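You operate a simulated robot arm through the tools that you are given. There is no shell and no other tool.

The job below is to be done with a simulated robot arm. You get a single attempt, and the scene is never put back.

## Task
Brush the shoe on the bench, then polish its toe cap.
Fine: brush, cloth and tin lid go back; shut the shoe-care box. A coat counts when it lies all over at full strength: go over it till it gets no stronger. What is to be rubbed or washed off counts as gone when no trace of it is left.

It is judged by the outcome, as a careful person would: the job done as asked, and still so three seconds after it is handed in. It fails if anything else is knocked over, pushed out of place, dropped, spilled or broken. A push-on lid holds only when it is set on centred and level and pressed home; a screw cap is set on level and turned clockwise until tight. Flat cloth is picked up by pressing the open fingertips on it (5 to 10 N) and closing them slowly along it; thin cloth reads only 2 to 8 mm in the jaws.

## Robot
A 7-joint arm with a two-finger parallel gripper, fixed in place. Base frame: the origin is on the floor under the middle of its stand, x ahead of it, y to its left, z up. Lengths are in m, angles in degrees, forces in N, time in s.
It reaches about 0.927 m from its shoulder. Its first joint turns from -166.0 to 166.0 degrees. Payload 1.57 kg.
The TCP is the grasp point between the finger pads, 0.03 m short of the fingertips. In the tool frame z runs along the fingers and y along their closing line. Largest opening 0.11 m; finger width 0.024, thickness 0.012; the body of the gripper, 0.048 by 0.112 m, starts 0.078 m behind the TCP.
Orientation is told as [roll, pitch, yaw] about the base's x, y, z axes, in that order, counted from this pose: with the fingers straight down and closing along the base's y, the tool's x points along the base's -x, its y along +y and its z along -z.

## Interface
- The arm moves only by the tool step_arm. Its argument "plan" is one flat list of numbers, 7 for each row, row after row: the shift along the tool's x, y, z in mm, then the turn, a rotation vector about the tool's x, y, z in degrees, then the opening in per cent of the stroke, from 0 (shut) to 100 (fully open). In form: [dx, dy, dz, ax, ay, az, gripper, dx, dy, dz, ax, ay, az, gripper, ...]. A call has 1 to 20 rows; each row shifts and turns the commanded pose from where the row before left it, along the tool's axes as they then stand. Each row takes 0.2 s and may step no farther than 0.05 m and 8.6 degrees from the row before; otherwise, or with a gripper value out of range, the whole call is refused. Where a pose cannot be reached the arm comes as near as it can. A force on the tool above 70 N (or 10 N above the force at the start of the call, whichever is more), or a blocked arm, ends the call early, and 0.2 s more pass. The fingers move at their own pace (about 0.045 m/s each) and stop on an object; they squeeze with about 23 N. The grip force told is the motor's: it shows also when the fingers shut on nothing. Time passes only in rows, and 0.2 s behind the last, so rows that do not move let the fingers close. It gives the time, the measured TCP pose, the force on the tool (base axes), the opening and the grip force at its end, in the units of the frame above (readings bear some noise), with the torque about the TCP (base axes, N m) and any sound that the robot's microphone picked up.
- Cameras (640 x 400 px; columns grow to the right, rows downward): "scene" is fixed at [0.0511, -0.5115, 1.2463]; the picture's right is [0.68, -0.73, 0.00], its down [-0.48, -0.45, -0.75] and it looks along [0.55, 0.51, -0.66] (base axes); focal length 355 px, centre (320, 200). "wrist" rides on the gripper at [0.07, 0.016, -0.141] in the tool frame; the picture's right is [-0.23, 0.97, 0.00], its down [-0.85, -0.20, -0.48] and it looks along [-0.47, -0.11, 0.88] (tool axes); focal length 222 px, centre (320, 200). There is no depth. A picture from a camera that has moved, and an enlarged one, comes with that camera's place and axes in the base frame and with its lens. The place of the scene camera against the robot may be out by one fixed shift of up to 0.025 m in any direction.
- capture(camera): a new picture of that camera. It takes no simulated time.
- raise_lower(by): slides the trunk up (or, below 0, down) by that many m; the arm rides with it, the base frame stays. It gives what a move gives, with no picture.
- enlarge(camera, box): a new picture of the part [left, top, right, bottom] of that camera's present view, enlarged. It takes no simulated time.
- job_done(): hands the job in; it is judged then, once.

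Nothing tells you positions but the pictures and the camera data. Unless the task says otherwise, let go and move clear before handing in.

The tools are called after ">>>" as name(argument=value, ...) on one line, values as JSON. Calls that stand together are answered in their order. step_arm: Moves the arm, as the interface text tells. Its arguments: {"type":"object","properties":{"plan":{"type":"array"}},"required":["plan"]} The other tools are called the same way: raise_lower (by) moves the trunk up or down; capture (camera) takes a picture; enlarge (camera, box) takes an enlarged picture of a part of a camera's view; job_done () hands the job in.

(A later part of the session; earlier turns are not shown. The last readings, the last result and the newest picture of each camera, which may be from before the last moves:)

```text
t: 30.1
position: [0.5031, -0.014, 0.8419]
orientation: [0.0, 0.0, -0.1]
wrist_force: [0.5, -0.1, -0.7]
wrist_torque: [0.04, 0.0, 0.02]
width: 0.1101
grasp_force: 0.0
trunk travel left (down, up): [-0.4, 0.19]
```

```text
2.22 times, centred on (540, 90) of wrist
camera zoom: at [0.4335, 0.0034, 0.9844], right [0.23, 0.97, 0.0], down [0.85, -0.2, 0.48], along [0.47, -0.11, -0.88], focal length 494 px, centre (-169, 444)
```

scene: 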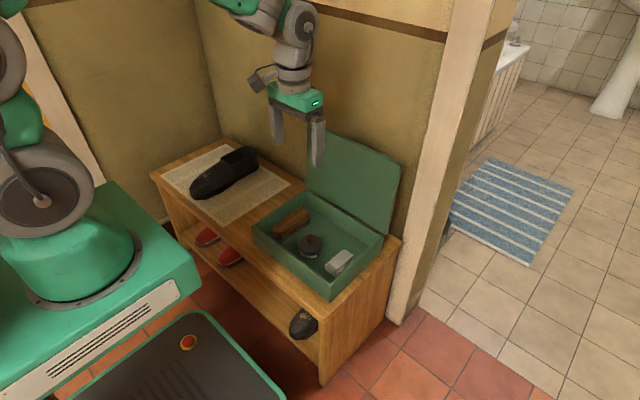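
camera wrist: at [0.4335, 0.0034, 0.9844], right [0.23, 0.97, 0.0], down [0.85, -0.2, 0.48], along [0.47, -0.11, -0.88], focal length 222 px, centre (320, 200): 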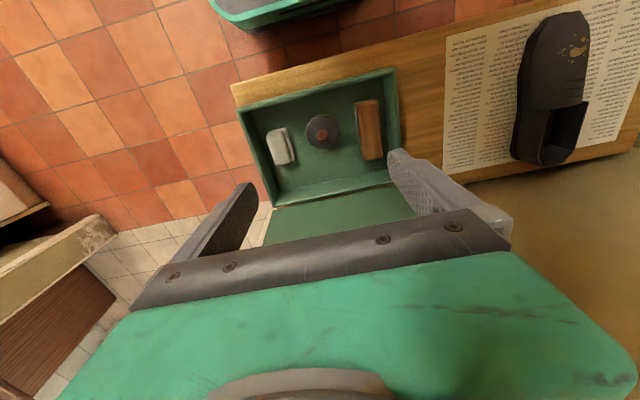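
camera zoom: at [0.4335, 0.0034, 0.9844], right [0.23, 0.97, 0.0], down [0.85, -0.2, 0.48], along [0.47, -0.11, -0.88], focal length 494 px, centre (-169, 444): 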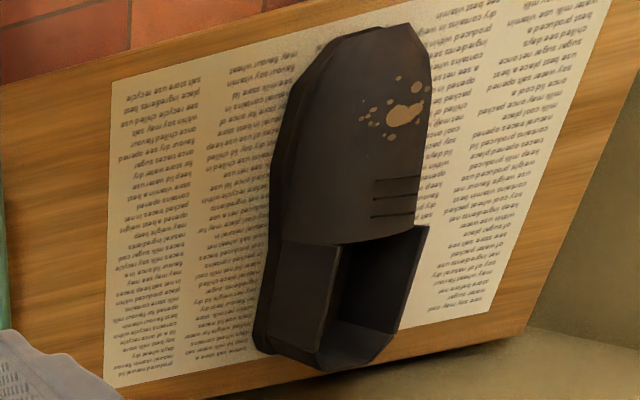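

The brush lies along x at about x 0.49–0.62, y 0.063–0.104, top near z 0.495. I need to know the clearance to the box wall, so I'll zoom further.

>>> enlarge(camera="wrist", box=[340, 60, 410, 170])

>>> enlarge(camera="wrist", box=[260, 90, 350, 180])

>>> enlarge(camera="scene", box=[260, 195, 330, 250])

```text
3.64 times, centred on (375, 115) of wrist
camera zoom: at [0.4335, 0.0034, 0.9844], right [0.23, 0.97, 0.0], down [0.85, -0.2, 0.48], along [0.47, -0.11, -0.88], focal length 808 px, centre (120, 509)
```

zoom: 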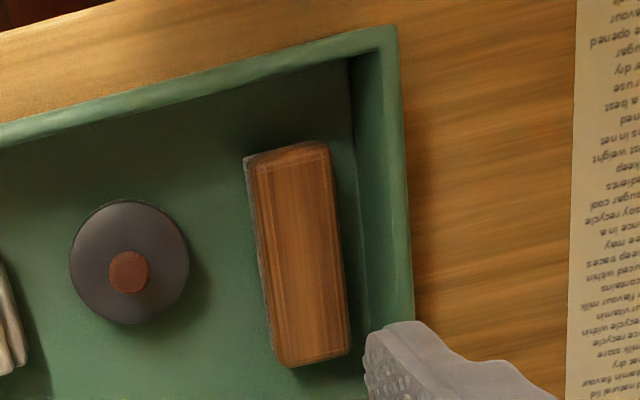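

```text
4.44 times, centred on (305, 135) of wrist
camera zoom: at [0.4335, 0.0034, 0.9844], right [0.23, 0.97, 0.0], down [0.85, -0.2, 0.48], along [0.47, -0.11, -0.88], focal length 987 px, centre (387, 489)
```

zoom: 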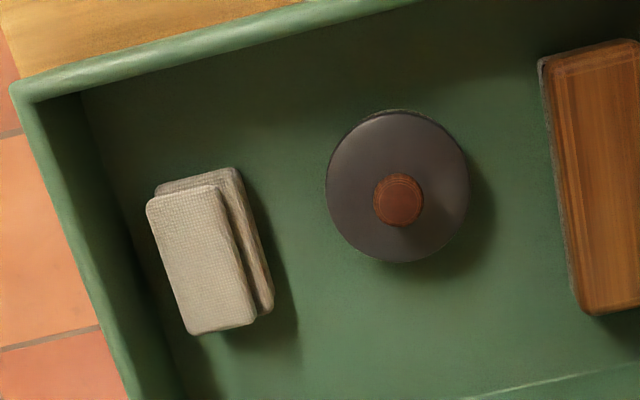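

```text
7.27 times, centred on (295, 222) of scene
camera zoom: at [0.0511, -0.5115, 1.2463], right [0.68, -0.73, 0.0], down [-0.48, -0.45, -0.75], along [0.55, 0.51, -0.66], focal length 2581 px, centre (502, 36)
```

zoom: 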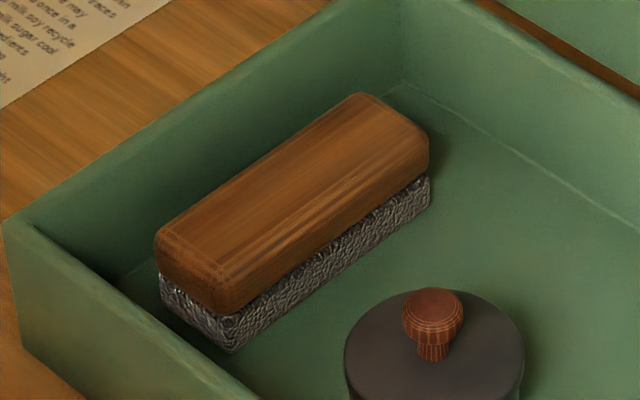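

There is about 20 mm between the brush and the box wall, enough for a 12 mm finger with the jaws set to ~50 mm. I'll go above the brush and check alignment.

>>> step_arm(plan=[-9, 16.3, 37, 0, 0, 0, 100, -9, 16.3, 37, 0, 0, 0, 80, -9, 16.3, 37, 0, 0, 0, 60, -9, 16.3, 37, 0, 0, 0, 46, -9, 16.3, 37, 0, 0, 0, 46, -9, 16.3, 37, 0, 0, 0, 46, 0, 0, 0, 0, 0, 0, 46])

>>> capture(camera="wrist")

>>> enlarge(camera="scene", box=[240, 150, 360, 260])

```text
t: 31.7
position: [0.5575, 0.0836, 0.6196]
orientation: [0.1, 0.0, 0.0]
wrist_force: [0.0, -0.6, 0.0]
wrist_torque: [-0.01, 0.03, 0.0]
width: 0.0506
grasp_force: 0.1
trunk travel left (down, up): [-0.4, 0.19]
```

```text
taken
camera wrist: at [0.4882, 0.1004, 0.7616], right [0.23, 0.97, 0.0], down [0.85, -0.2, 0.48], along [0.47, -0.11, -0.88], focal length 222 px, centre (320, 200)
```

wrist: 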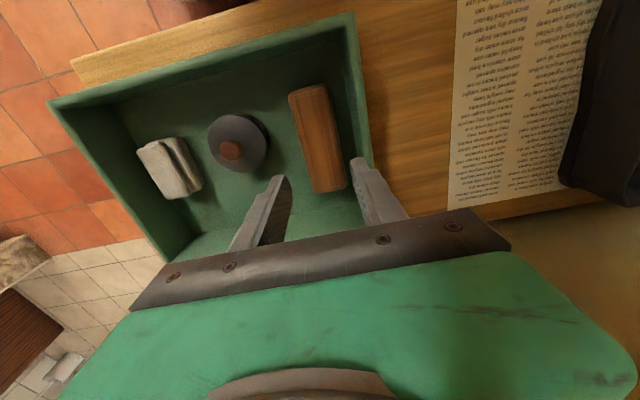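

```text
3.64 times, centred on (300, 205) of scene
camera zoom: at [0.0511, -0.5115, 1.2463], right [0.68, -0.73, 0.0], down [-0.48, -0.45, -0.75], along [0.55, 0.51, -0.66], focal length 1291 px, centre (393, 182)
```

zoom: 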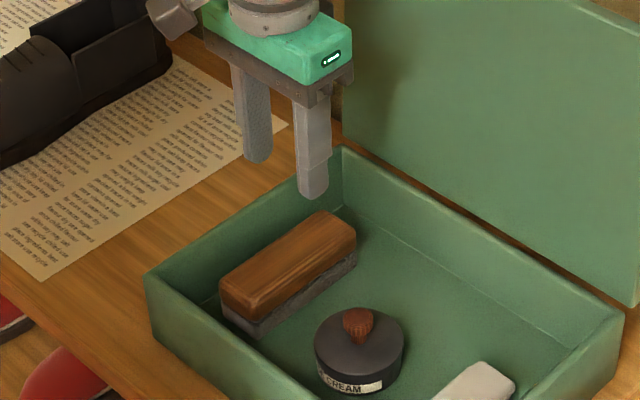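

Alignment is good: brush centre about (0.558, 0.084). I'll lower with the jaws at ~48 mm and close on the wooden back.

>>> step_arm(plan=[0, 0.5, 25, 0, 0, 0, 44, 0, 0, 25, 0, 0, 0, 44, 0, 0, 20, 0, 0, 0, 44, 0, 0, 15, 0, 0, 0, 44, 0, 0, 10, 0, 0, 0, 44, 0, 0, 10, 0, 0, 0, 44, 0, 0, 8, 0, 0, 0, 44, 0, 0, 0, 0, 0, 0, 44])

>>> capture(camera="wrist")

>>> enlarge(camera="scene", box=[240, 150, 360, 260])

```text
t: 33.5
position: [0.5576, 0.0854, 0.5074]
orientation: [0.0, 0.0, 0.0]
wrist_force: [0.3, 0.6, 0.3]
wrist_torque: [-0.01, 0.01, -0.01]
width: 0.0484
grasp_force: 0.0
trunk travel left (down, up): [-0.4, 0.19]
```

```text
taken
camera wrist: at [0.4881, 0.1019, 0.6493], right [0.23, 0.97, 0.0], down [0.85, -0.2, 0.48], along [0.47, -0.11, -0.88], focal length 222 px, centre (320, 200)
```

wrist: 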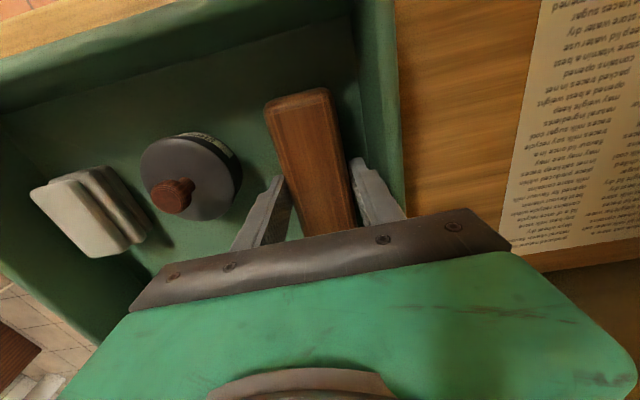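

```text
3.64 times, centred on (300, 205) of scene
camera zoom: at [0.0511, -0.5115, 1.2463], right [0.68, -0.73, 0.0], down [-0.48, -0.45, -0.75], along [0.55, 0.51, -0.66], focal length 1291 px, centre (393, 182)
```

zoom: 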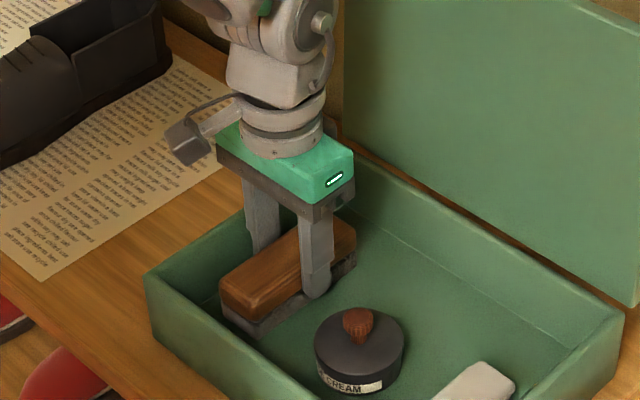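

The fingers straddle the brush. I'll zoom to check how deep the fingertips sit against the wood before closing.

>>> enlarge(camera="wrist", box=[230, 70, 420, 240])

>>> enlarge(camera="scene", box=[285, 190, 355, 250])

```text
2.35 times, centred on (325, 155) of wrist
camera zoom: at [0.4881, 0.1019, 0.6493], right [0.23, 0.97, 0.0], down [0.85, -0.2, 0.48], along [0.47, -0.11, -0.88], focal length 523 px, centre (308, 306)
```

zoom: 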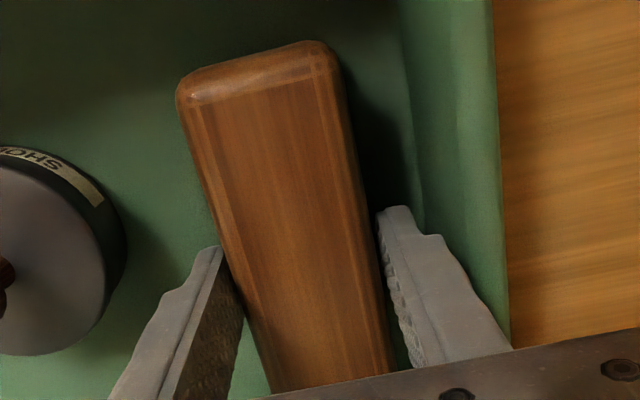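

```text
6.67 times, centred on (320, 220) of scene
camera zoom: at [0.0511, -0.5115, 1.2463], right [0.68, -0.73, 0.0], down [-0.48, -0.45, -0.75], along [0.55, 0.51, -0.66], focal length 2366 px, centre (320, 67)
```

zoom: 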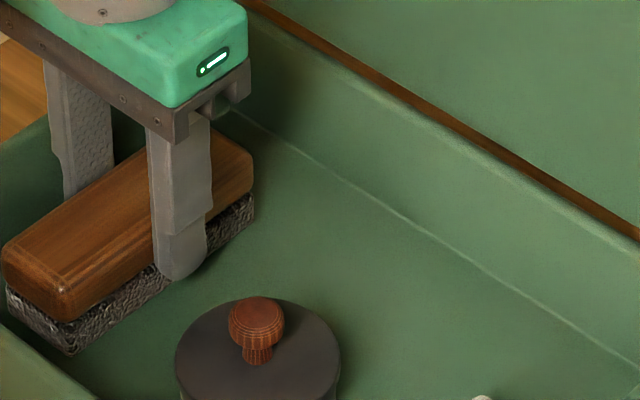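

The fingertips reach a few mm below the wood's lower edge; I'll raise 5 mm and close on the wooden back, then lift slightly to check the hold.

>>> step_arm(plan=[0, -1, -5, 0, 0, 0, 44, 0, 0, 0, 0, 0, 0, 38, 0, 0, 0, 0, 0, 0, 30, 0, 0, 0, 0, 0, 0, 20, 0, 0, 0, 0, 0, 0, 10, 0, 0, 0, 0, 0, 0, 10, 0, 0, 0, 0, 0, 0, 10])

>>> capture(camera="wrist")

```text
t: 35.1
position: [0.5574, 0.0827, 0.5116]
orientation: [0.0, 0.1, 0.0]
wrist_force: [1.2, 0.6, 1.0]
wrist_torque: [-0.02, 0.03, -0.03]
width: 0.0443
grasp_force: 23.6
trunk travel left (down, up): [-0.4, 0.19]
```

```text
taken
camera wrist: at [0.4878, 0.1008, 0.6546], right [0.23, 0.97, 0.0], down [0.85, -0.2, 0.48], along [0.47, -0.11, -0.88], focal length 222 px, centre (320, 200)
```

wrist: 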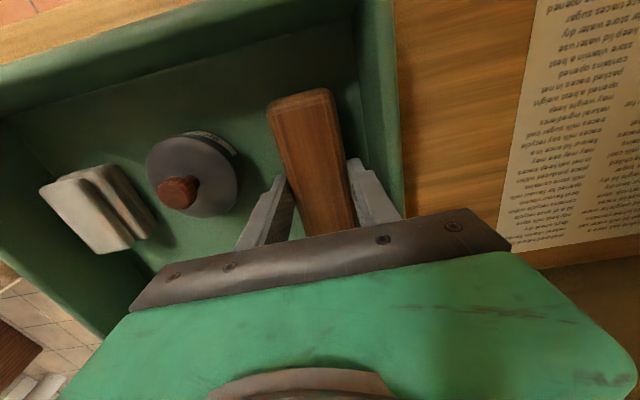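

The brush is held (44 mm). I'll lift it straight out, then carry it toward the shoe and look at the shoe from there.

>>> step_arm(plan=[0, 0, -10, 0, 0, 0, 10, 0, 0, -25, 0, 0, 0, 10, 0, 0, -35, 0, 0, 0, 10, 0, 0, -35, 0, 0, 0, 10, 0, 0, -35, 0, 0, 0, 10, 16.25, 40, -12.5, 0, 0, 0, 10, 16.25, 40, -12.5, 0, 0, 0, 10, 16.25, 40, -12.5, 0, 0, 0, 10, 16.25, 40, -12.5, 0, 0, 0, 10, 16.25, 40, -12.5, 0, 0, 0, 10, 16.25, 40, -12.5, 0, 0, 0, 10, 16.25, 40, -12.5, 0, 0, 0, 10, 16.25, 40, -12.5, 0, 0, 0, 10, 0, 0, 0, 0, 0, 0, 10])

>>> capture(camera="wrist")

>>> capture(camera="scene")

```text
t: 38.1
position: [0.4278, 0.4063, 0.7512]
orientation: [0.1, 0.0, 0.0]
wrist_force: [0.5, 0.8, -0.9]
wrist_torque: [0.02, 0.0, -0.01]
width: 0.0445
grasp_force: 22.7
trunk travel left (down, up): [-0.4, 0.19]
```

```text
taken
camera wrist: at [0.3576, 0.4223, 0.8934], right [0.23, 0.97, 0.0], down [0.85, -0.2, 0.48], along [0.47, -0.11, -0.88], focal length 222 px, centre (320, 200)
```

wrist: 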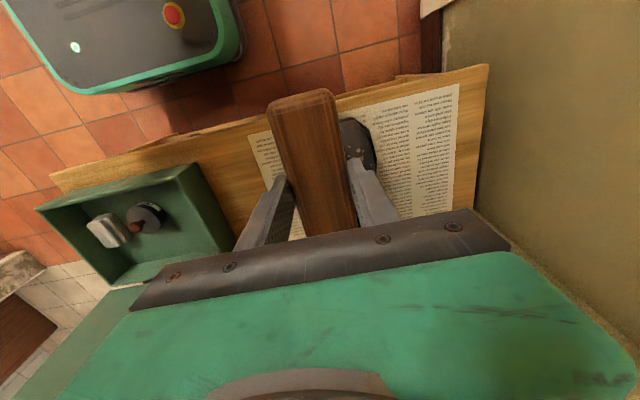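

```text
taken
```

scene: 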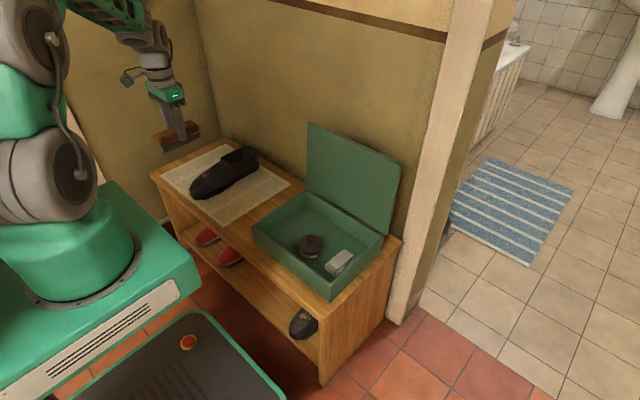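

The brush hides the shoe from here. I'll shift sideways so the camera sees the shoe beside the brush.

>>> step_arm(plan=[10, -40, 8, 0, 0, 0, 10, 10, -40, 8, 0, 0, 0, 10, 10, -40, 8, 0, 0, 0, 10, 0, 0, 0, 0, 0, 0, 10])

>>> capture(camera="wrist")

>>> enlarge(camera="wrist", box=[340, 60, 520, 230])

>>> enlarge(camera="scene", box=[175, 135, 275, 215])

```text
t: 39.1
position: [0.3975, 0.2835, 0.7274]
orientation: [0.0, -0.1, 0.1]
wrist_force: [0.0, -0.5, -0.7]
wrist_torque: [0.0, 0.0, -0.01]
width: 0.0445
grasp_force: 22.9
trunk travel left (down, up): [-0.4, 0.19]
```

```text
taken
camera wrist: at [0.3275, 0.3003, 0.8694], right [0.23, 0.97, 0.0], down [0.85, -0.2, 0.48], along [0.47, -0.11, -0.88], focal length 222 px, centre (320, 200)
```

wrist: 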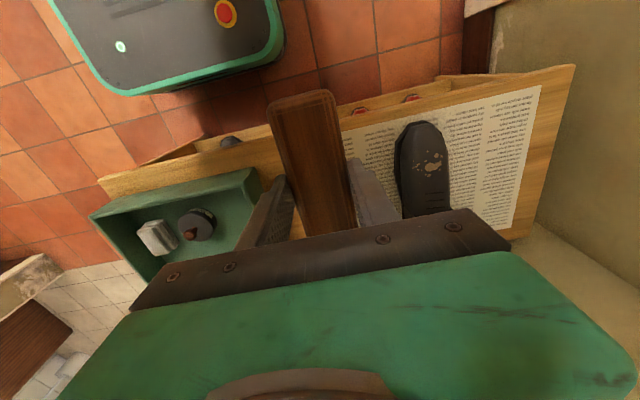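

```text
2.35 times, centred on (430, 145) of wrist
camera zoom: at [0.3275, 0.3003, 0.8694], right [0.23, 0.97, 0.0], down [0.85, -0.2, 0.48], along [0.47, -0.11, -0.88], focal length 523 px, centre (61, 329)
```

zoom: 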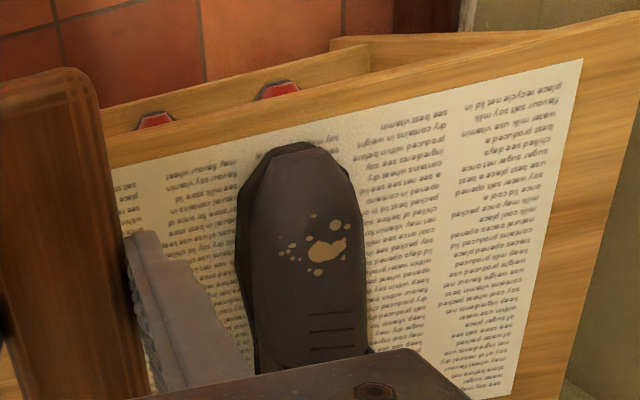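

```text
5.00 times, centred on (225, 175) of scene
camera zoom: at [0.0511, -0.5115, 1.2463], right [0.68, -0.73, 0.0], down [-0.48, -0.45, -0.75], along [0.55, 0.51, -0.66], focal length 1775 px, centre (795, 325)
```

zoom: 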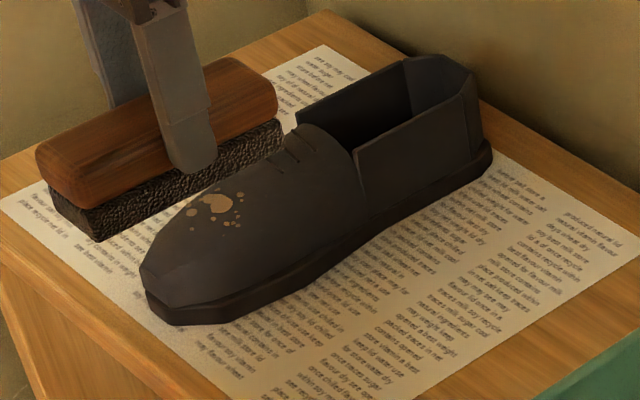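

The mud patch centres near (0.499, 0.456, 0.513) on the vamp, which slopes up about 17° from toe to throat. I'll tilt the brush to match that slope and hover above it.

>>> step_arm(plan=[0, 0, 0, 0, -8.5, 0, 10, 0, 0, 0, 0, -8.5, 0, 10, -6.8, 33.7, 32.8, 0, 0, 0, 10, -6.8, 33.7, 32.8, 0, 0, 0, 10, -6.8, 33.7, 32.8, 0, 0, 0, 10, -6.8, 33.7, 32.8, 0, 0, 0, 10, -6.8, 33.7, 32.8, 0, 0, 0, 10, 0, 0, 0, 0, 0, 0, 10])

>>> enlarge(camera="scene", box=[150, 110, 290, 225])

>>> capture(camera="wrist")

```text
t: 40.9
position: [0.479, 0.4529, 0.5801]
orientation: [0.0, -17.1, -0.1]
wrist_force: [-0.8, -0.4, -1.4]
wrist_torque: [0.01, 0.0, -0.02]
width: 0.0442
grasp_force: 23.1
trunk travel left (down, up): [-0.4, 0.19]
```

```text
3.48 times, centred on (220, 168) of scene
camera zoom: at [0.0511, -0.5115, 1.2463], right [0.68, -0.73, 0.0], down [-0.48, -0.45, -0.75], along [0.55, 0.51, -0.66], focal length 1234 px, centre (668, 313)
```

zoom: 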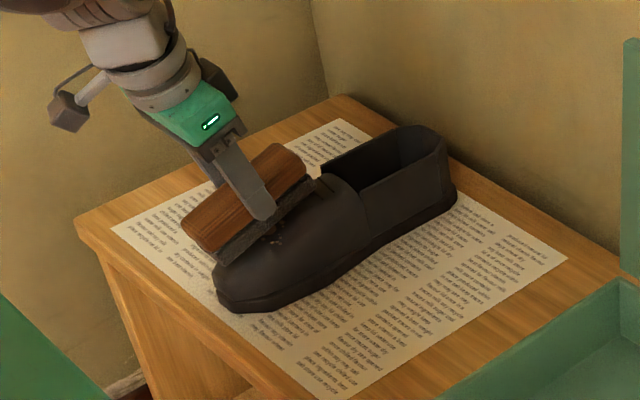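

```text
taken
camera wrist: at [0.3704, 0.4695, 0.6954], right [0.22, 0.97, 0.07], down [0.68, -0.2, 0.71], along [0.7, -0.11, -0.7], focal length 222 px, centre (320, 200)
```

wrist: 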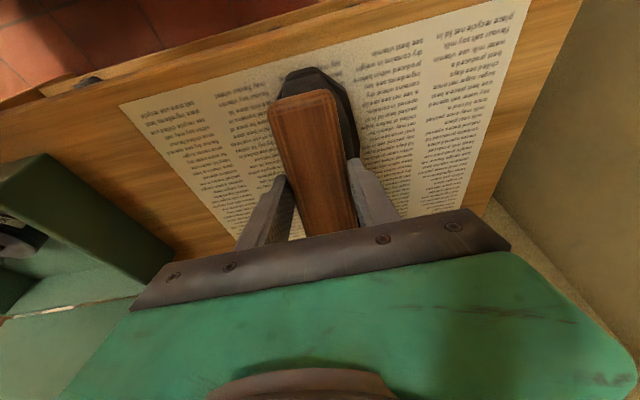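

The tilted brush is hovering along the vamp. I'll lower it gradually and watch for light contact.

>>> step_arm(plan=[0, 0, 6, 0, 0, 0, 10, 0, 0, 6, 0, 0, 0, 10, 0, 0, 4, 0, 0, 0, 10, 0, 0, 0, 0, 0, 0, 10])

>>> step_arm(plan=[0, 0, 2, 0, 0, 0, 10, 0, 0, 2, 0, 0, 0, 10, 0, 0, 0, 0, 0, 0, 10])

>>> enlarge(camera="scene", box=[170, 130, 270, 215])

```text
t: 41.9
position: [0.4836, 0.4525, 0.5663]
orientation: [-0.1, -16.9, 0.0]
wrist_force: [0.0, 0.2, -0.4]
wrist_torque: [0.01, 0.0, 0.01]
width: 0.0441
grasp_force: 22.9
trunk travel left (down, up): [-0.4, 0.19]
```

```text
t: 42.7
position: [0.4846, 0.453, 0.5628]
orientation: [0.1, -17.0, 0.0]
wrist_force: [0.1, -1.2, -0.8]
wrist_torque: [0.02, 0.01, -0.01]
width: 0.0444
grasp_force: 23.0
trunk travel left (down, up): [-0.4, 0.19]
```

```text
4.71 times, centred on (220, 172) of scene
camera zoom: at [0.0511, -0.5115, 1.2463], right [0.68, -0.73, 0.0], down [-0.48, -0.45, -0.75], along [0.55, 0.51, -0.66], focal length 1670 px, centre (791, 329)
```

zoom: 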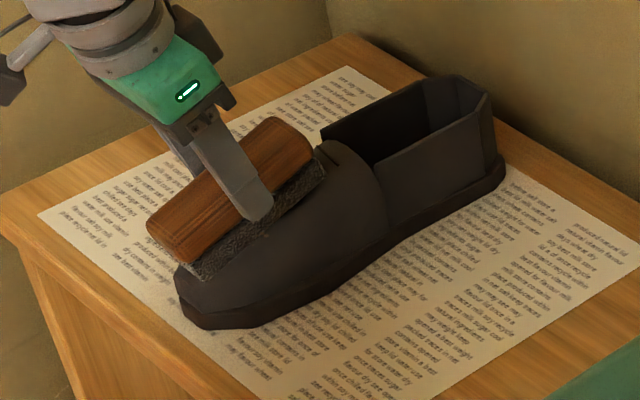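

Very close now, no contact force yet. Continuing in small steps.

>>> step_arm(plan=[0, 0, 2, 0, 0, 0, 10, 0, 0, 0, 0, 0, 0, 10])

>>> step_arm(plan=[0, 0, 2, 0, 0, 0, 10, 0, 0, 0, 0, 0, 0, 10])

>>> step_arm(plan=[0, 0, 1.5, 0, 0, 0, 10, 0, 0, 0, 0, 0, 0, 10])

```text
t: 43.3
position: [0.484, 0.4531, 0.5606]
orientation: [-0.1, -17.0, 0.0]
wrist_force: [-0.2, 0.4, -0.1]
wrist_torque: [0.02, 0.14, 0.03]
width: 0.0443
grasp_force: 23.0
trunk travel left (down, up): [-0.4, 0.19]
```

```text
t: 43.9
position: [0.4845, 0.4513, 0.5608]
orientation: [0.1, -17.1, -0.1]
wrist_force: [-2.9, -1.4, 9.9]
wrist_torque: [-0.1, 0.63, 0.1]
width: 0.0445
grasp_force: 22.8
trunk travel left (down, up): [-0.4, 0.19]
```

```text
t: 44.5
position: [0.4859, 0.4536, 0.5592]
orientation: [0.1, -17.2, -0.1]
wrist_force: [1.6, 2.0, 10.2]
wrist_torque: [0.09, 0.47, -0.04]
width: 0.0445
grasp_force: 23.2
trunk travel left (down, up): [-0.4, 0.19]
```

The brush touches first at the toe end, so the slope is a bit less than 17°. I'll back off, reduce tilt by 4° and touch again.

>>> step_arm(plan=[0, 0, -5, 0, 0, 0, 10, 0, 0, 0, 0, 4, 0, 10, 0, 0, 0, 0, 0, 0, 10])

>>> step_arm(plan=[0, 0, 3, 0, 0, 0, 10, 0, 0, 1.5, 0, 0, 0, 10, 0, 0, 0, 0, 0, 0, 10])

>>> step_arm(plan=[0, 0, 1.5, 0, 0, 0, 10, 0, 0, 0, 0, 0, 0, 10])

```text
t: 45.3
position: [0.4844, 0.4528, 0.5609]
orientation: [-0.1, -12.9, 0.0]
wrist_force: [-0.2, 0.6, -0.9]
wrist_torque: [-0.03, -0.01, -0.04]
width: 0.0443
grasp_force: 22.8
trunk travel left (down, up): [-0.4, 0.19]
```

```text
t: 46.1
position: [0.4848, 0.4529, 0.5585]
orientation: [0.2, -13.1, 0.1]
wrist_force: [-7.0, -1.9, 10.9]
wrist_torque: [-0.11, -0.5, -0.15]
width: 0.0443
grasp_force: 23.5
trunk travel left (down, up): [-0.4, 0.19]
```

```text
t: 46.7
position: [0.4851, 0.4528, 0.5574]
orientation: [0.1, -13.1, 0.0]
wrist_force: [-7.3, 0.9, 9.3]
wrist_torque: [0.0, -0.44, 0.06]
width: 0.044
grasp_force: 22.9
trunk travel left (down, up): [-0.4, 0.19]
```

At 13° it touches at the throat end instead: the vamp dips between. The brush should lie crosswise instead, its 44 mm width over the mud patch. I'll lift, turn the brush 90° about its own axis and check the mud.

>>> step_arm(plan=[0, 0, -30, 0, 0, 0, 10, 0, 0, -40, 0, 0, 0, 10, 0, 0, 0, 0, 0, -8.2, 10, 0, 0, 0, 0, 0, -8.2, 10, 0, 0, 0, 0, 0, -8.2, 10, 0, 0, 0, 0, 0, -8.2, 10, 0, 0, 0, 0, 0, -8.2, 10, 0, 0, 0, 0, 0, -8.2, 10, 0, 0, 0, 0, 0, -8.2, 10, 0, 0, 0, 0, 0, -8.2, 10, 0, 0, 0, 0, 0, -8.2, 10, 0, 0, 0, 0, 0, -8.2, 10, 0, 0, 0, 0, 0, -8.0, 10, 0, 0, 0, 0, 0, 0, 10])

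>>> capture(camera="wrist")

>>> enlarge(camera="scene", box=[160, 110, 280, 215])

```text
t: 49.7
position: [0.4697, 0.453, 0.6237]
orientation: [-13.0, -0.1, 90.1]
wrist_force: [-0.4, 0.1, -1.5]
wrist_torque: [-0.03, 0.02, -0.03]
width: 0.0442
grasp_force: 22.5
trunk travel left (down, up): [-0.4, 0.19]
```

```text
taken
camera wrist: at [0.4223, 0.3828, 0.7588], right [-0.95, 0.23, -0.22], down [0.09, 0.86, 0.51], along [0.3, 0.47, -0.83], focal length 222 px, centre (320, 200)
```

wrist: 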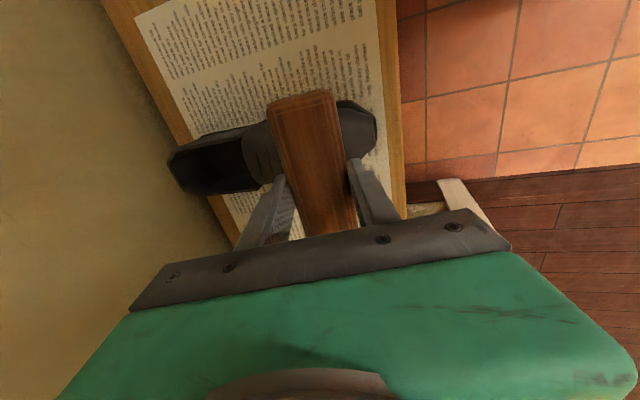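

```text
3.81 times, centred on (220, 162) of scene
camera zoom: at [0.0511, -0.5115, 1.2463], right [0.68, -0.73, 0.0], down [-0.48, -0.45, -0.75], along [0.55, 0.51, -0.66], focal length 1352 px, centre (701, 343)
```

zoom: 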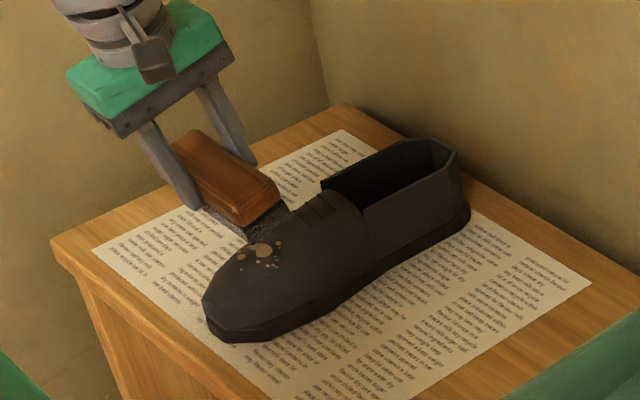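

The shoe hasn't moved and the brush is now crosswise over the mud. I'll lower it along its axis onto the patch.

>>> step_arm(plan=[0, 0, 20, 0, 0, 0, 10, 0, 0, 20, 0, 0, 0, 10, 0, 0, 12, 0, 0, 0, 10, 0, 0, 4, 0, 0, 0, 10, 0, 0, 0, 0, 0, 0, 10])

>>> step_arm(plan=[0, 0, 3, 0, 0, 0, 10, 0, 0, 2, 0, 0, 0, 10, 0, 0, 0, 0, 0, 0, 10])

>>> step_arm(plan=[0, 0, 2, 0, 0, 0, 10, 0, 0, 0, 0, 0, 0, 10])

>>> enlarge(camera="scene", box=[160, 120, 280, 225])

```text
t: 50.9
position: [0.4827, 0.4534, 0.5697]
orientation: [-13.1, -0.1, 90.0]
wrist_force: [0.8, -0.1, -1.2]
wrist_torque: [-0.02, 0.02, 0.01]
width: 0.0441
grasp_force: 23.5
trunk travel left (down, up): [-0.4, 0.19]
```

```text
t: 51.7
position: [0.4838, 0.4528, 0.5656]
orientation: [-12.9, 0.0, 90.0]
wrist_force: [-0.4, -0.4, -0.3]
wrist_torque: [-0.01, -0.01, 0.03]
width: 0.0443
grasp_force: 23.0
trunk travel left (down, up): [-0.4, 0.19]
```

```text
t: 52.3
position: [0.4846, 0.4527, 0.5629]
orientation: [-13.1, -0.1, 90.0]
wrist_force: [0.0, 0.6, -1.2]
wrist_torque: [0.01, 0.06, 0.0]
width: 0.0445
grasp_force: 22.9
trunk travel left (down, up): [-0.4, 0.19]
```

```text
3.81 times, centred on (220, 172) of scene
camera zoom: at [0.0511, -0.5115, 1.2463], right [0.68, -0.73, 0.0], down [-0.48, -0.45, -0.75], along [0.55, 0.51, -0.66], focal length 1352 px, centre (701, 305)
```

zoom: 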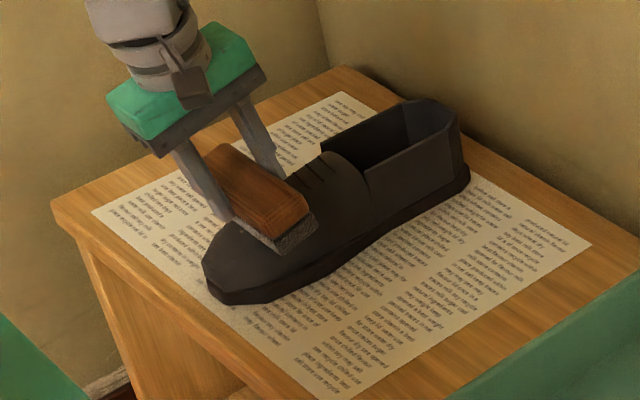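

>>> step_arm(plan=[0, 0, 2, 0, 0, 0, 10, 0, 0, 0, 0, 0, 0, 10])

>>> step_arm(plan=[0, 0, 2, 0, 0, 0, 10, 0, 0, 0, 0, 0, 0, 10])

```text
t: 52.9
position: [0.4841, 0.452, 0.5619]
orientation: [-13.0, 0.0, 90.0]
wrist_force: [-0.5, 0.2, -1.1]
wrist_torque: [-0.01, 0.03, -0.01]
width: 0.0444
grasp_force: 23.7
trunk travel left (down, up): [-0.4, 0.19]
```

```text
t: 53.5
position: [0.4853, 0.4511, 0.5592]
orientation: [-13.0, 0.0, 89.9]
wrist_force: [0.0, -0.2, -0.9]
wrist_torque: [-0.01, 0.01, 0.0]
width: 0.0442
grasp_force: 22.6
trunk travel left (down, up): [-0.4, 0.19]
```

No contact yet; continuing down in small steps.

>>> step_arm(plan=[0, 0, 2, 0, 0, 0, 10, 0, 0, 0, 0, 0, 0, 10])

>>> step_arm(plan=[0, 0, 1.5, 0, 0, 0, 10, 0, 0, 0, 0, 0, 0, 10])

>>> step_arm(plan=[0, 0, 1.5, 0, 0, 0, 10, 0, 0, 0, 0, 0, 0, 10])

```text
t: 54.1
position: [0.4856, 0.4544, 0.5572]
orientation: [-12.9, 0.0, 89.9]
wrist_force: [-0.5, 0.8, -0.6]
wrist_torque: [-0.02, 0.05, -0.03]
width: 0.0446
grasp_force: 23.1
trunk travel left (down, up): [-0.4, 0.19]
```

```text
t: 54.7
position: [0.485, 0.4517, 0.5557]
orientation: [-13.1, 0.0, 90.0]
wrist_force: [-2.0, -3.1, 4.8]
wrist_torque: [-0.11, -0.07, -0.07]
width: 0.0442
grasp_force: 22.7
trunk travel left (down, up): [-0.4, 0.19]
```

```text
t: 55.3
position: [0.4851, 0.4523, 0.5558]
orientation: [-13.1, -0.1, 90.0]
wrist_force: [-7.9, -3.0, 15.9]
wrist_torque: [-0.14, -0.2, -0.13]
width: 0.0444
grasp_force: 22.5
trunk travel left (down, up): [-0.4, 0.19]
```

The brush is now in contact (about 16 N). I'll ease off slightly and make short strokes back and forth along the shoe.

>>> step_arm(plan=[0, 0, -0.8, 0, 0, 0, 10, 0, 8, 0, 0, 0, 0, 10, 0, 8, 0, 0, 0, 0, 10, 0, 8, 0, 0, 0, 0, 10, 0, -8, 0, 0, 0, 0, 10, 0, -8, 0, 0, 0, 0, 10, 0, -8, 0, 0, 0, 0, 10, 0, 8, 0, 0, 0, 0, 10, 0, 8, 0, 0, 0, 0, 10, 0, 8, 0, 0, 0, 0, 10])

>>> step_arm(plan=[0, 0, -40, 0, 0, 0, 10, 0, 0, -40, 0, 0, 0, 10, 0, 40, 0, 0, 0, 0, 10, 0, 0, 0, 0, 0, 0, 10])

>>> enlarge(camera="scene", box=[160, 120, 280, 225])

>>> capture(camera="wrist")

```text
t: 57.5
position: [0.4621, 0.453, 0.5485]
orientation: [-13.0, 0.0, 90.0]
wrist_force: [2.1, 0.7, 7.1]
wrist_torque: [0.01, -0.33, -0.02]
width: 0.0444
grasp_force: 22.8
trunk travel left (down, up): [-0.4, 0.19]
```

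```text
t: 58.5
position: [0.4057, 0.4526, 0.6183]
orientation: [-13.0, 0.1, 90.0]
wrist_force: [0.1, 0.8, -0.1]
wrist_torque: [0.01, -0.03, -0.02]
width: 0.044
grasp_force: 22.7
trunk travel left (down, up): [-0.4, 0.19]
```

```text
3.81 times, centred on (220, 172) of scene
camera zoom: at [0.0511, -0.5115, 1.2463], right [0.68, -0.73, 0.0], down [-0.48, -0.45, -0.75], along [0.55, 0.51, -0.66], focal length 1352 px, centre (701, 305)
```

zoom: 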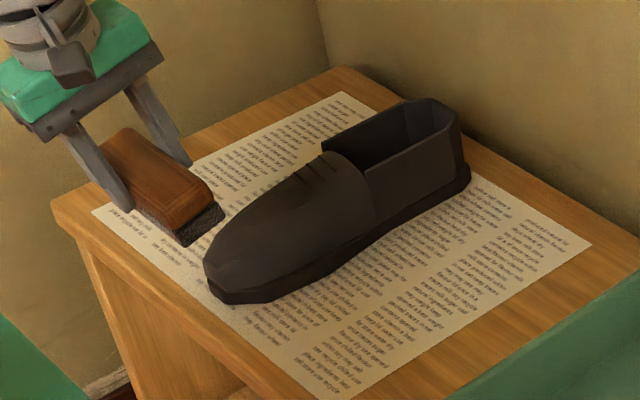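

```text
taken
camera wrist: at [0.3572, 0.3834, 0.7525], right [-0.95, 0.23, -0.22], down [0.09, 0.86, 0.51], along [0.3, 0.47, -0.83], focal length 222 px, centre (320, 200)
```

wrist: 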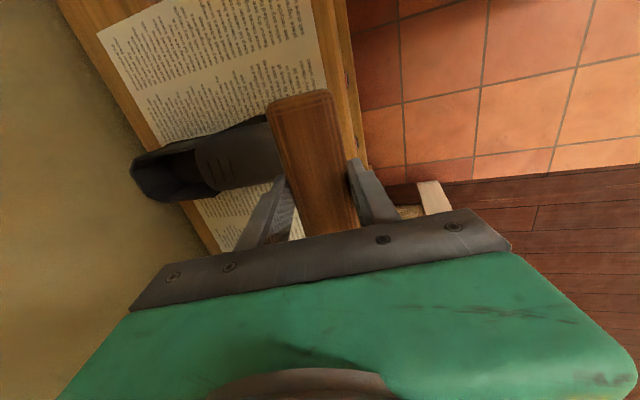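

The mud seems gone from this side. I'll zoom in to look for traces, and then check the far side of the shoe with the wrist camera.

>>> enlarge(camera="scene", box=[188, 142, 250, 202])

>>> step_arm(plan=[-20, 20, -40, 0, 0, 0, 10, -40, 20, -10, 0, 0, 0, 10, -40, 0, 0, 0, 0, 0, 10, -40, 0, 0, 0, 0, 0, 10, 0, 0, 0, 0, 0, 0, 10])

>>> capture(camera="wrist")

```text
6.67 times, centred on (219, 172) of scene
camera zoom: at [0.0511, -0.5115, 1.2463], right [0.68, -0.73, 0.0], down [-0.48, -0.45, -0.75], along [0.55, 0.51, -0.66], focal length 2366 px, centre (993, 387)
```

zoom: 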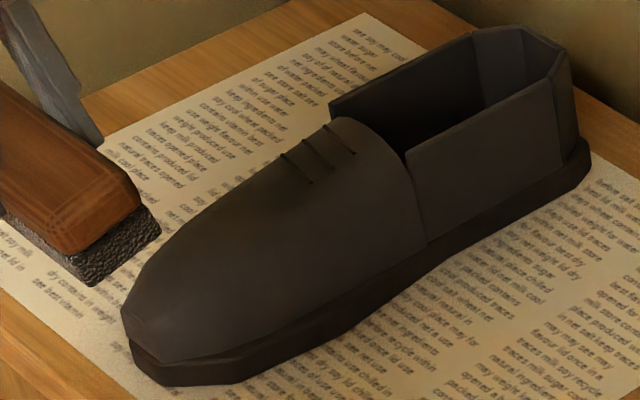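

```text
t: 59.7
position: [0.3547, 0.5943, 0.6576]
orientation: [-13.1, 0.0, 89.9]
wrist_force: [0.7, -0.2, -0.5]
wrist_torque: [0.01, 0.0, -0.02]
width: 0.0441
grasp_force: 23.1
trunk travel left (down, up): [-0.4, 0.19]
```

```text
taken
camera wrist: at [0.3065, 0.5244, 0.7924], right [-0.95, 0.23, -0.22], down [0.09, 0.86, 0.51], along [0.3, 0.47, -0.83], focal length 222 px, centre (320, 200)
```

wrist: 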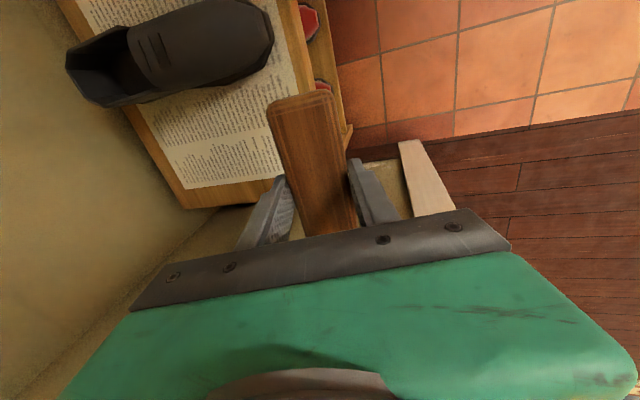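

>>> enlarge(camera="wrist", box=[60, 0, 290, 130])

>>> enlarge(camera="wrist", box=[170, 0, 290, 90])

```text
2.78 times, centred on (175, 65) of wrist
camera zoom: at [0.3065, 0.5244, 0.7924], right [-0.95, 0.23, -0.22], down [0.09, 0.86, 0.51], along [0.3, 0.47, -0.83], focal length 618 px, centre (724, 576)
```

zoom: 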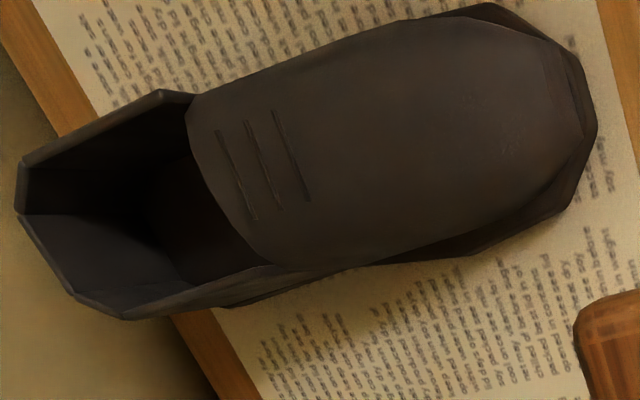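

```text
4.44 times, centred on (230, 45) of wrist
camera zoom: at [0.3065, 0.5244, 0.7924], right [-0.95, 0.23, -0.22], down [0.09, 0.86, 0.51], along [0.3, 0.47, -0.83], focal length 987 px, centre (720, 889)
```

zoom: 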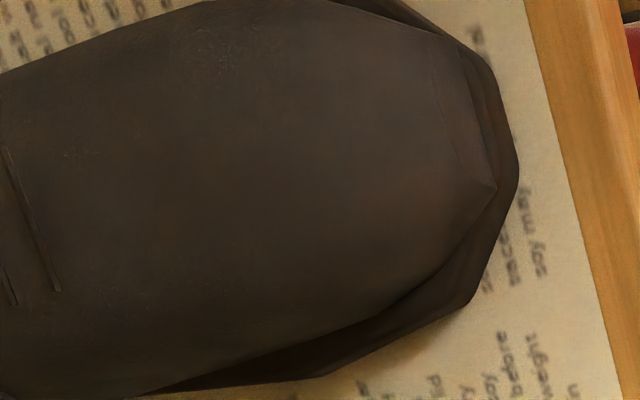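

The visible patch is gone, but I notice faint texture marks; I'll compare the shoe's place with the first picture and look closer.

>>> enlarge(camera="scene", box=[140, 130, 300, 240])

>>> enlarge(camera="wrist", box=[220, 0, 270, 50])

```text
3.64 times, centred on (220, 185) of scene
camera zoom: at [0.0511, -0.5115, 1.2463], right [0.68, -0.73, 0.0], down [-0.48, -0.45, -0.75], along [0.55, 0.51, -0.66], focal length 1291 px, centre (684, 254)
```

zoom: 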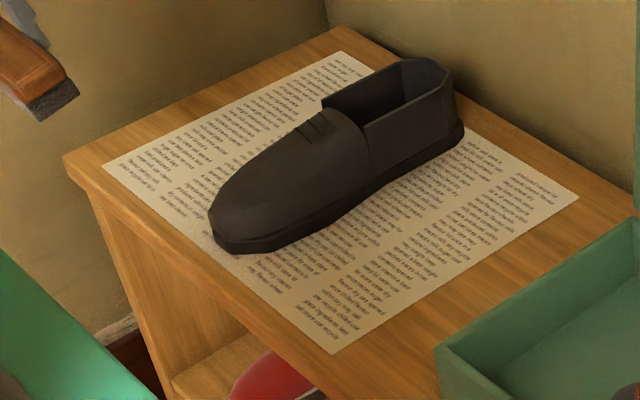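

```text
8.00 times, centred on (245, 25) of wrist
camera zoom: at [0.3065, 0.5244, 0.7924], right [-0.95, 0.23, -0.22], down [0.09, 0.86, 0.51], along [0.3, 0.47, -0.83], focal length 1777 px, centre (920, 1600)
```

zoom: 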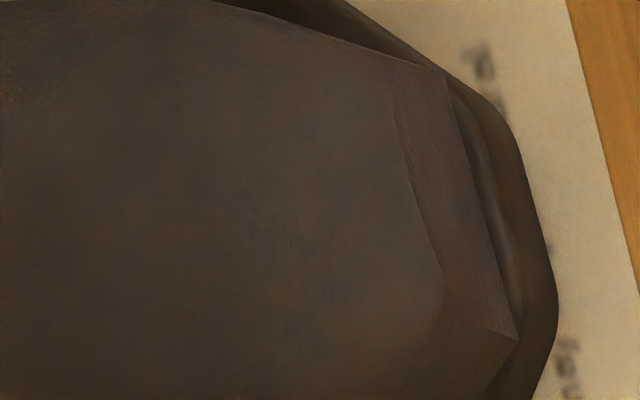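

The shoe hasn't moved and no mud shows. For certainty I'll go back for a few more brush strokes over the vamp, including towards both sides.

>>> step_arm(plan=[35.6, -26.1, 14.7, 0, 0, 0, 10, 35.6, -26.1, 14.7, 0, 0, 0, 10, 35.6, -26.1, 14.7, 0, 0, 0, 10, 35.5, -26.1, 14.7, 0, 0, 0, 10, 0, 0, 20, 0, 0, 0, 10, 0, 0, 20, 0, 0, 0, 10, 0, 0, 20, 0, 0, 0, 10, 0, 0, 7, 0, 0, 0, 10, 0, 0, 0, 0, 0, 0, 10])

>>> step_arm(plan=[0, 0, 2, 0, 0, 0, 10, 0, 0, 0, 0, 0, 0, 10])

```text
t: 61.7
position: [0.4847, 0.4493, 0.5586]
orientation: [-13.1, 0.0, 89.9]
wrist_force: [-0.4, -0.3, -1.0]
wrist_torque: [0.01, 0.05, -0.01]
width: 0.0444
grasp_force: 22.8
trunk travel left (down, up): [-0.4, 0.19]
```

```text
t: 62.3
position: [0.4861, 0.449, 0.5574]
orientation: [-13.0, -0.1, 90.0]
wrist_force: [0.1, -0.3, -1.3]
wrist_torque: [-0.02, 0.01, 0.0]
width: 0.0443
grasp_force: 22.8
trunk travel left (down, up): [-0.4, 0.19]
```

>>> step_arm(plan=[0, 0, 2.2, 0, 0, 0, 10, 0, 8, 0, 0, 0, 0, 10, 0, 8, 0, 0, 0, 0, 10, 0, 8, 0, 0, 0, 0, 10, 0, -8, 0, 0, 0, 0, 10, 0, -8, 0, 0, 0, 0, 10, 0, -8, 0, 0, 0, 0, 10, 8, 0, 0, 0, 0, 0, 10, 8, 0, 0, 0, 0, 0, 10, 0, 8, 0, 0, 0, 0, 10, 0, 8, 0, 0, 0, 0, 10, 0, 8, 0, 0, 0, 0, 10, 0, -8, 0, 0, 0, 0, 10, 0, -8, 0, 0, 0, 0, 10, 0, -8, 0, 0, 0, 0, 10, 0, 0, 0, 0, 0, 0, 10])

>>> step_arm(plan=[-8, 0, 0, 0, 0, 0, 10, -8, 0, 0, 0, 0, 0, 10, -8, 0, 0, 0, 0, 0, 10, 0, 8, 0, 0, 0, 0, 10, 0, 8, 0, 0, 0, 0, 10, 0, 8, 0, 0, 0, 0, 10, 0, -8, 0, 0, 0, 0, 10, 0, -8, 0, 0, 0, 0, 10, 0, -8, 0, 0, 0, 0, 10, 0, 0, 0, 0, 0, 0, 10])

>>> enlarge(camera="scene", box=[140, 130, 300, 240])

```text
t: 65.7
position: [0.4857, 0.4331, 0.5563]
orientation: [-12.9, -0.1, 90.0]
wrist_force: [-8.9, -1.0, 7.6]
wrist_torque: [0.19, 0.16, 0.16]
width: 0.0442
grasp_force: 22.8
trunk travel left (down, up): [-0.4, 0.19]
```

```text
t: 67.9
position: [0.4858, 0.4581, 0.5555]
orientation: [-13.0, -0.1, 90.0]
wrist_force: [-0.8, 0.1, 0.3]
wrist_torque: [0.02, 0.02, -0.02]
width: 0.0446
grasp_force: 23.2
trunk travel left (down, up): [-0.4, 0.19]
```

```text
3.64 times, centred on (220, 185) of scene
camera zoom: at [0.0511, -0.5115, 1.2463], right [0.68, -0.73, 0.0], down [-0.48, -0.45, -0.75], along [0.55, 0.51, -0.66], focal length 1291 px, centre (684, 254)
```

zoom: 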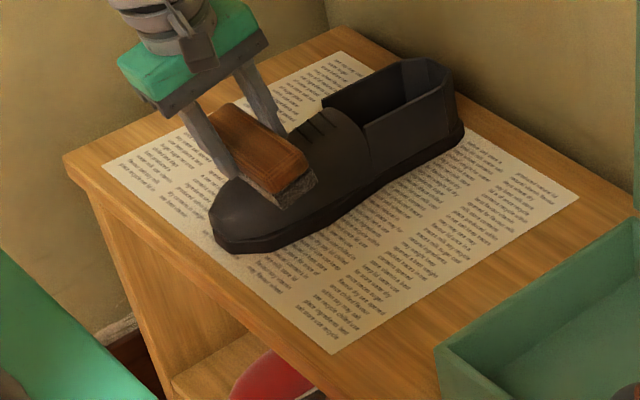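

Strokes done and the shoe is in place. I'll lift off, turn the brush back to its original heading and check the vamp from above.

>>> step_arm(plan=[0, 0, -30, 0, 0, 0, 10, 0, 0, -40, 0, 0, 0, 10, 0, 0, -40, 0, 0, 0, 10, 0, 0, 0, 0, 0, 8.2, 10, 0, 0, 0, 0, 0, 8.2, 10, 0, 0, 0, 0, 0, 8.2, 10, 0, 0, 0, 0, 0, 8.2, 10, 0, 0, 0, 0, 0, 8.2, 10, 0, 0, 0, 0, 0, 8.2, 10, 0, 0, 0, 0, 0, 8.2, 10, 0, 0, 0, 0, 0, 8.2, 10, 0, 0, 0, 0, 0, 8.2, 10, 0, 0, 0, 0, 0, 8.2, 10, 0, 0, 0, 0, 0, 8.0, 10, 0, 0, 0, 0, 6.5, 0, 10, 0, 0, 0, 0, 6.5, 0, 10, 0, 0, 0, 0, 0, 0, 10])

>>> enlarge(camera="scene", box=[140, 130, 300, 240])

>>> capture(camera="wrist")

```text
t: 71.5
position: [0.4628, 0.4588, 0.6619]
orientation: [0.0, 0.1, 0.0]
wrist_force: [0.4, 0.6, -0.5]
wrist_torque: [0.0, 0.0, 0.01]
width: 0.0442
grasp_force: 22.8
trunk travel left (down, up): [-0.4, 0.19]
```

```text
3.64 times, centred on (220, 185) of scene
camera zoom: at [0.0511, -0.5115, 1.2463], right [0.68, -0.73, 0.0], down [-0.48, -0.45, -0.75], along [0.55, 0.51, -0.66], focal length 1291 px, centre (684, 254)
```

zoom: 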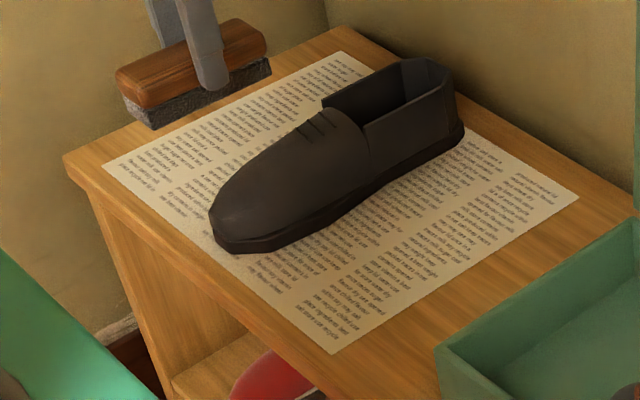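

```text
taken
camera wrist: at [0.3922, 0.4748, 0.8042], right [0.23, 0.97, 0.0], down [0.86, -0.2, 0.48], along [0.46, -0.11, -0.88], focal length 222 px, centre (320, 200)
```

wrist: 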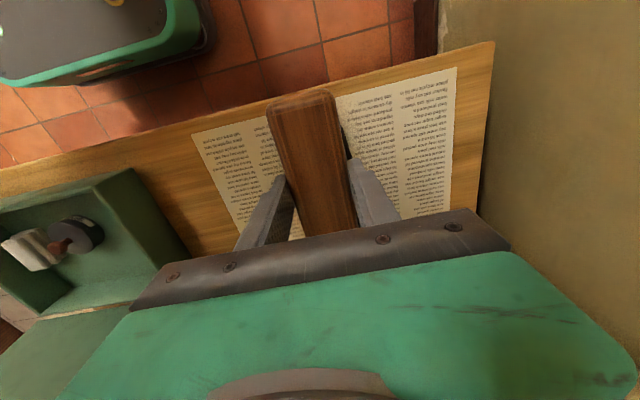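

The shoe is clean and unmoved. Now I'll carry the brush back above its place in the box.

>>> step_arm(plan=[-10.5, -41.6, 0, 0, 0, 0, 10, -10.5, -41.6, 0, 0, 0, 0, 10, -10.5, -41.6, 0, 0, 0, 0, 10, -10.5, -41.6, 0, 0, 0, 0, 10, -10.5, -41.6, 0, 0, 0, 0, 10, -10.5, -41.6, 0, 0, 0, 0, 10, -10.5, -41.6, 0, 0, 0, 0, 10, -10.5, -41.6, 0, 0, 0, 0, 10, -10.5, -41.6, 0, 0, 0, 0, 10, 0, 0, 0, 0, 0, 0, 10])

>>> capture(camera="wrist")

>>> enlarge(camera="scene", box=[240, 150, 360, 260])

```text
t: 73.7
position: [0.555, 0.0848, 0.6621]
orientation: [-0.1, 0.0, 0.0]
wrist_force: [0.1, -0.8, -0.6]
wrist_torque: [0.02, 0.01, -0.01]
width: 0.0442
grasp_force: 23.4
trunk travel left (down, up): [-0.4, 0.19]
```

```text
taken
camera wrist: at [0.4863, 0.0999, 0.8045], right [0.23, 0.97, 0.0], down [0.86, -0.2, 0.48], along [0.47, -0.11, -0.88], focal length 222 px, centre (320, 200)
```

wrist: 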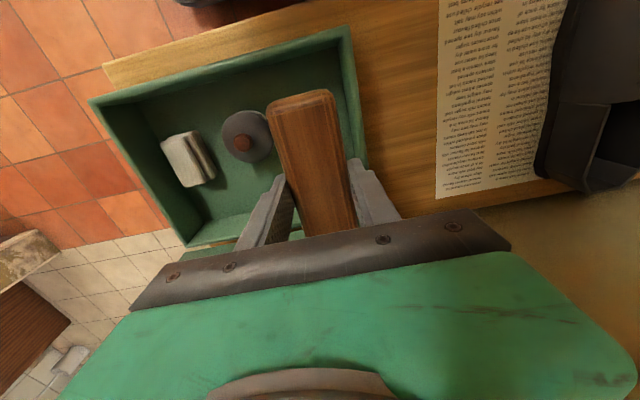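

```text
3.64 times, centred on (300, 205) of scene
camera zoom: at [0.0511, -0.5115, 1.2463], right [0.68, -0.73, 0.0], down [-0.48, -0.45, -0.75], along [0.55, 0.51, -0.66], focal length 1291 px, centre (393, 182)
```

zoom: 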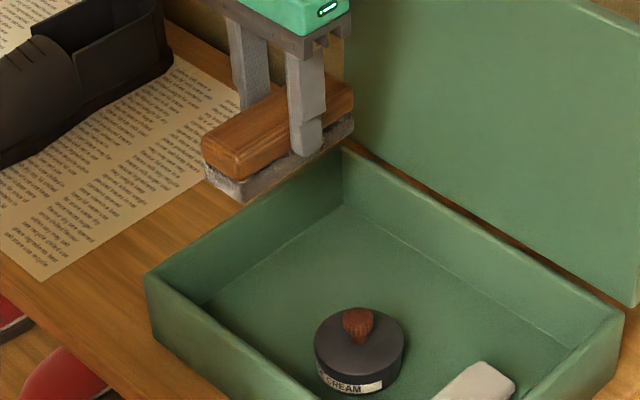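

Now lowering the brush into its old place.

>>> step_arm(plan=[-2, 0, 30, 0, 0, 0, 10, 0, 0, 30, 0, 0, 0, 10, 0, 0, 30, 0, 0, 0, 10, 0, 0, 25, 0, 0, 0, 10, 0, 0, 15, 0, 0, 0, 10, 0, 0, 10, 0, 0, 0, 10, 0, 0, 6, 0, 0, 0, 10, 0, 0, 0, 0, 0, 0, 10])

>>> step_arm(plan=[0, 0, 2, 0, 0, 0, 10, 0, 0, 1, 0, 0, 0, 10, 0, 0, 0, 0, 0, 0, 10])

```text
t: 75.5
position: [0.5569, 0.0829, 0.5162]
orientation: [0.0, 0.0, 0.0]
wrist_force: [1.0, -1.0, -0.1]
wrist_torque: [0.0, 0.0, -0.01]
width: 0.0443
grasp_force: 22.7
trunk travel left (down, up): [-0.4, 0.19]
```

```text
t: 76.3
position: [0.5579, 0.0834, 0.5141]
orientation: [0.0, -0.1, 0.0]
wrist_force: [-0.1, 0.3, -1.1]
wrist_torque: [0.0, 0.01, 0.0]
width: 0.0443
grasp_force: 23.0
trunk travel left (down, up): [-0.4, 0.19]
```

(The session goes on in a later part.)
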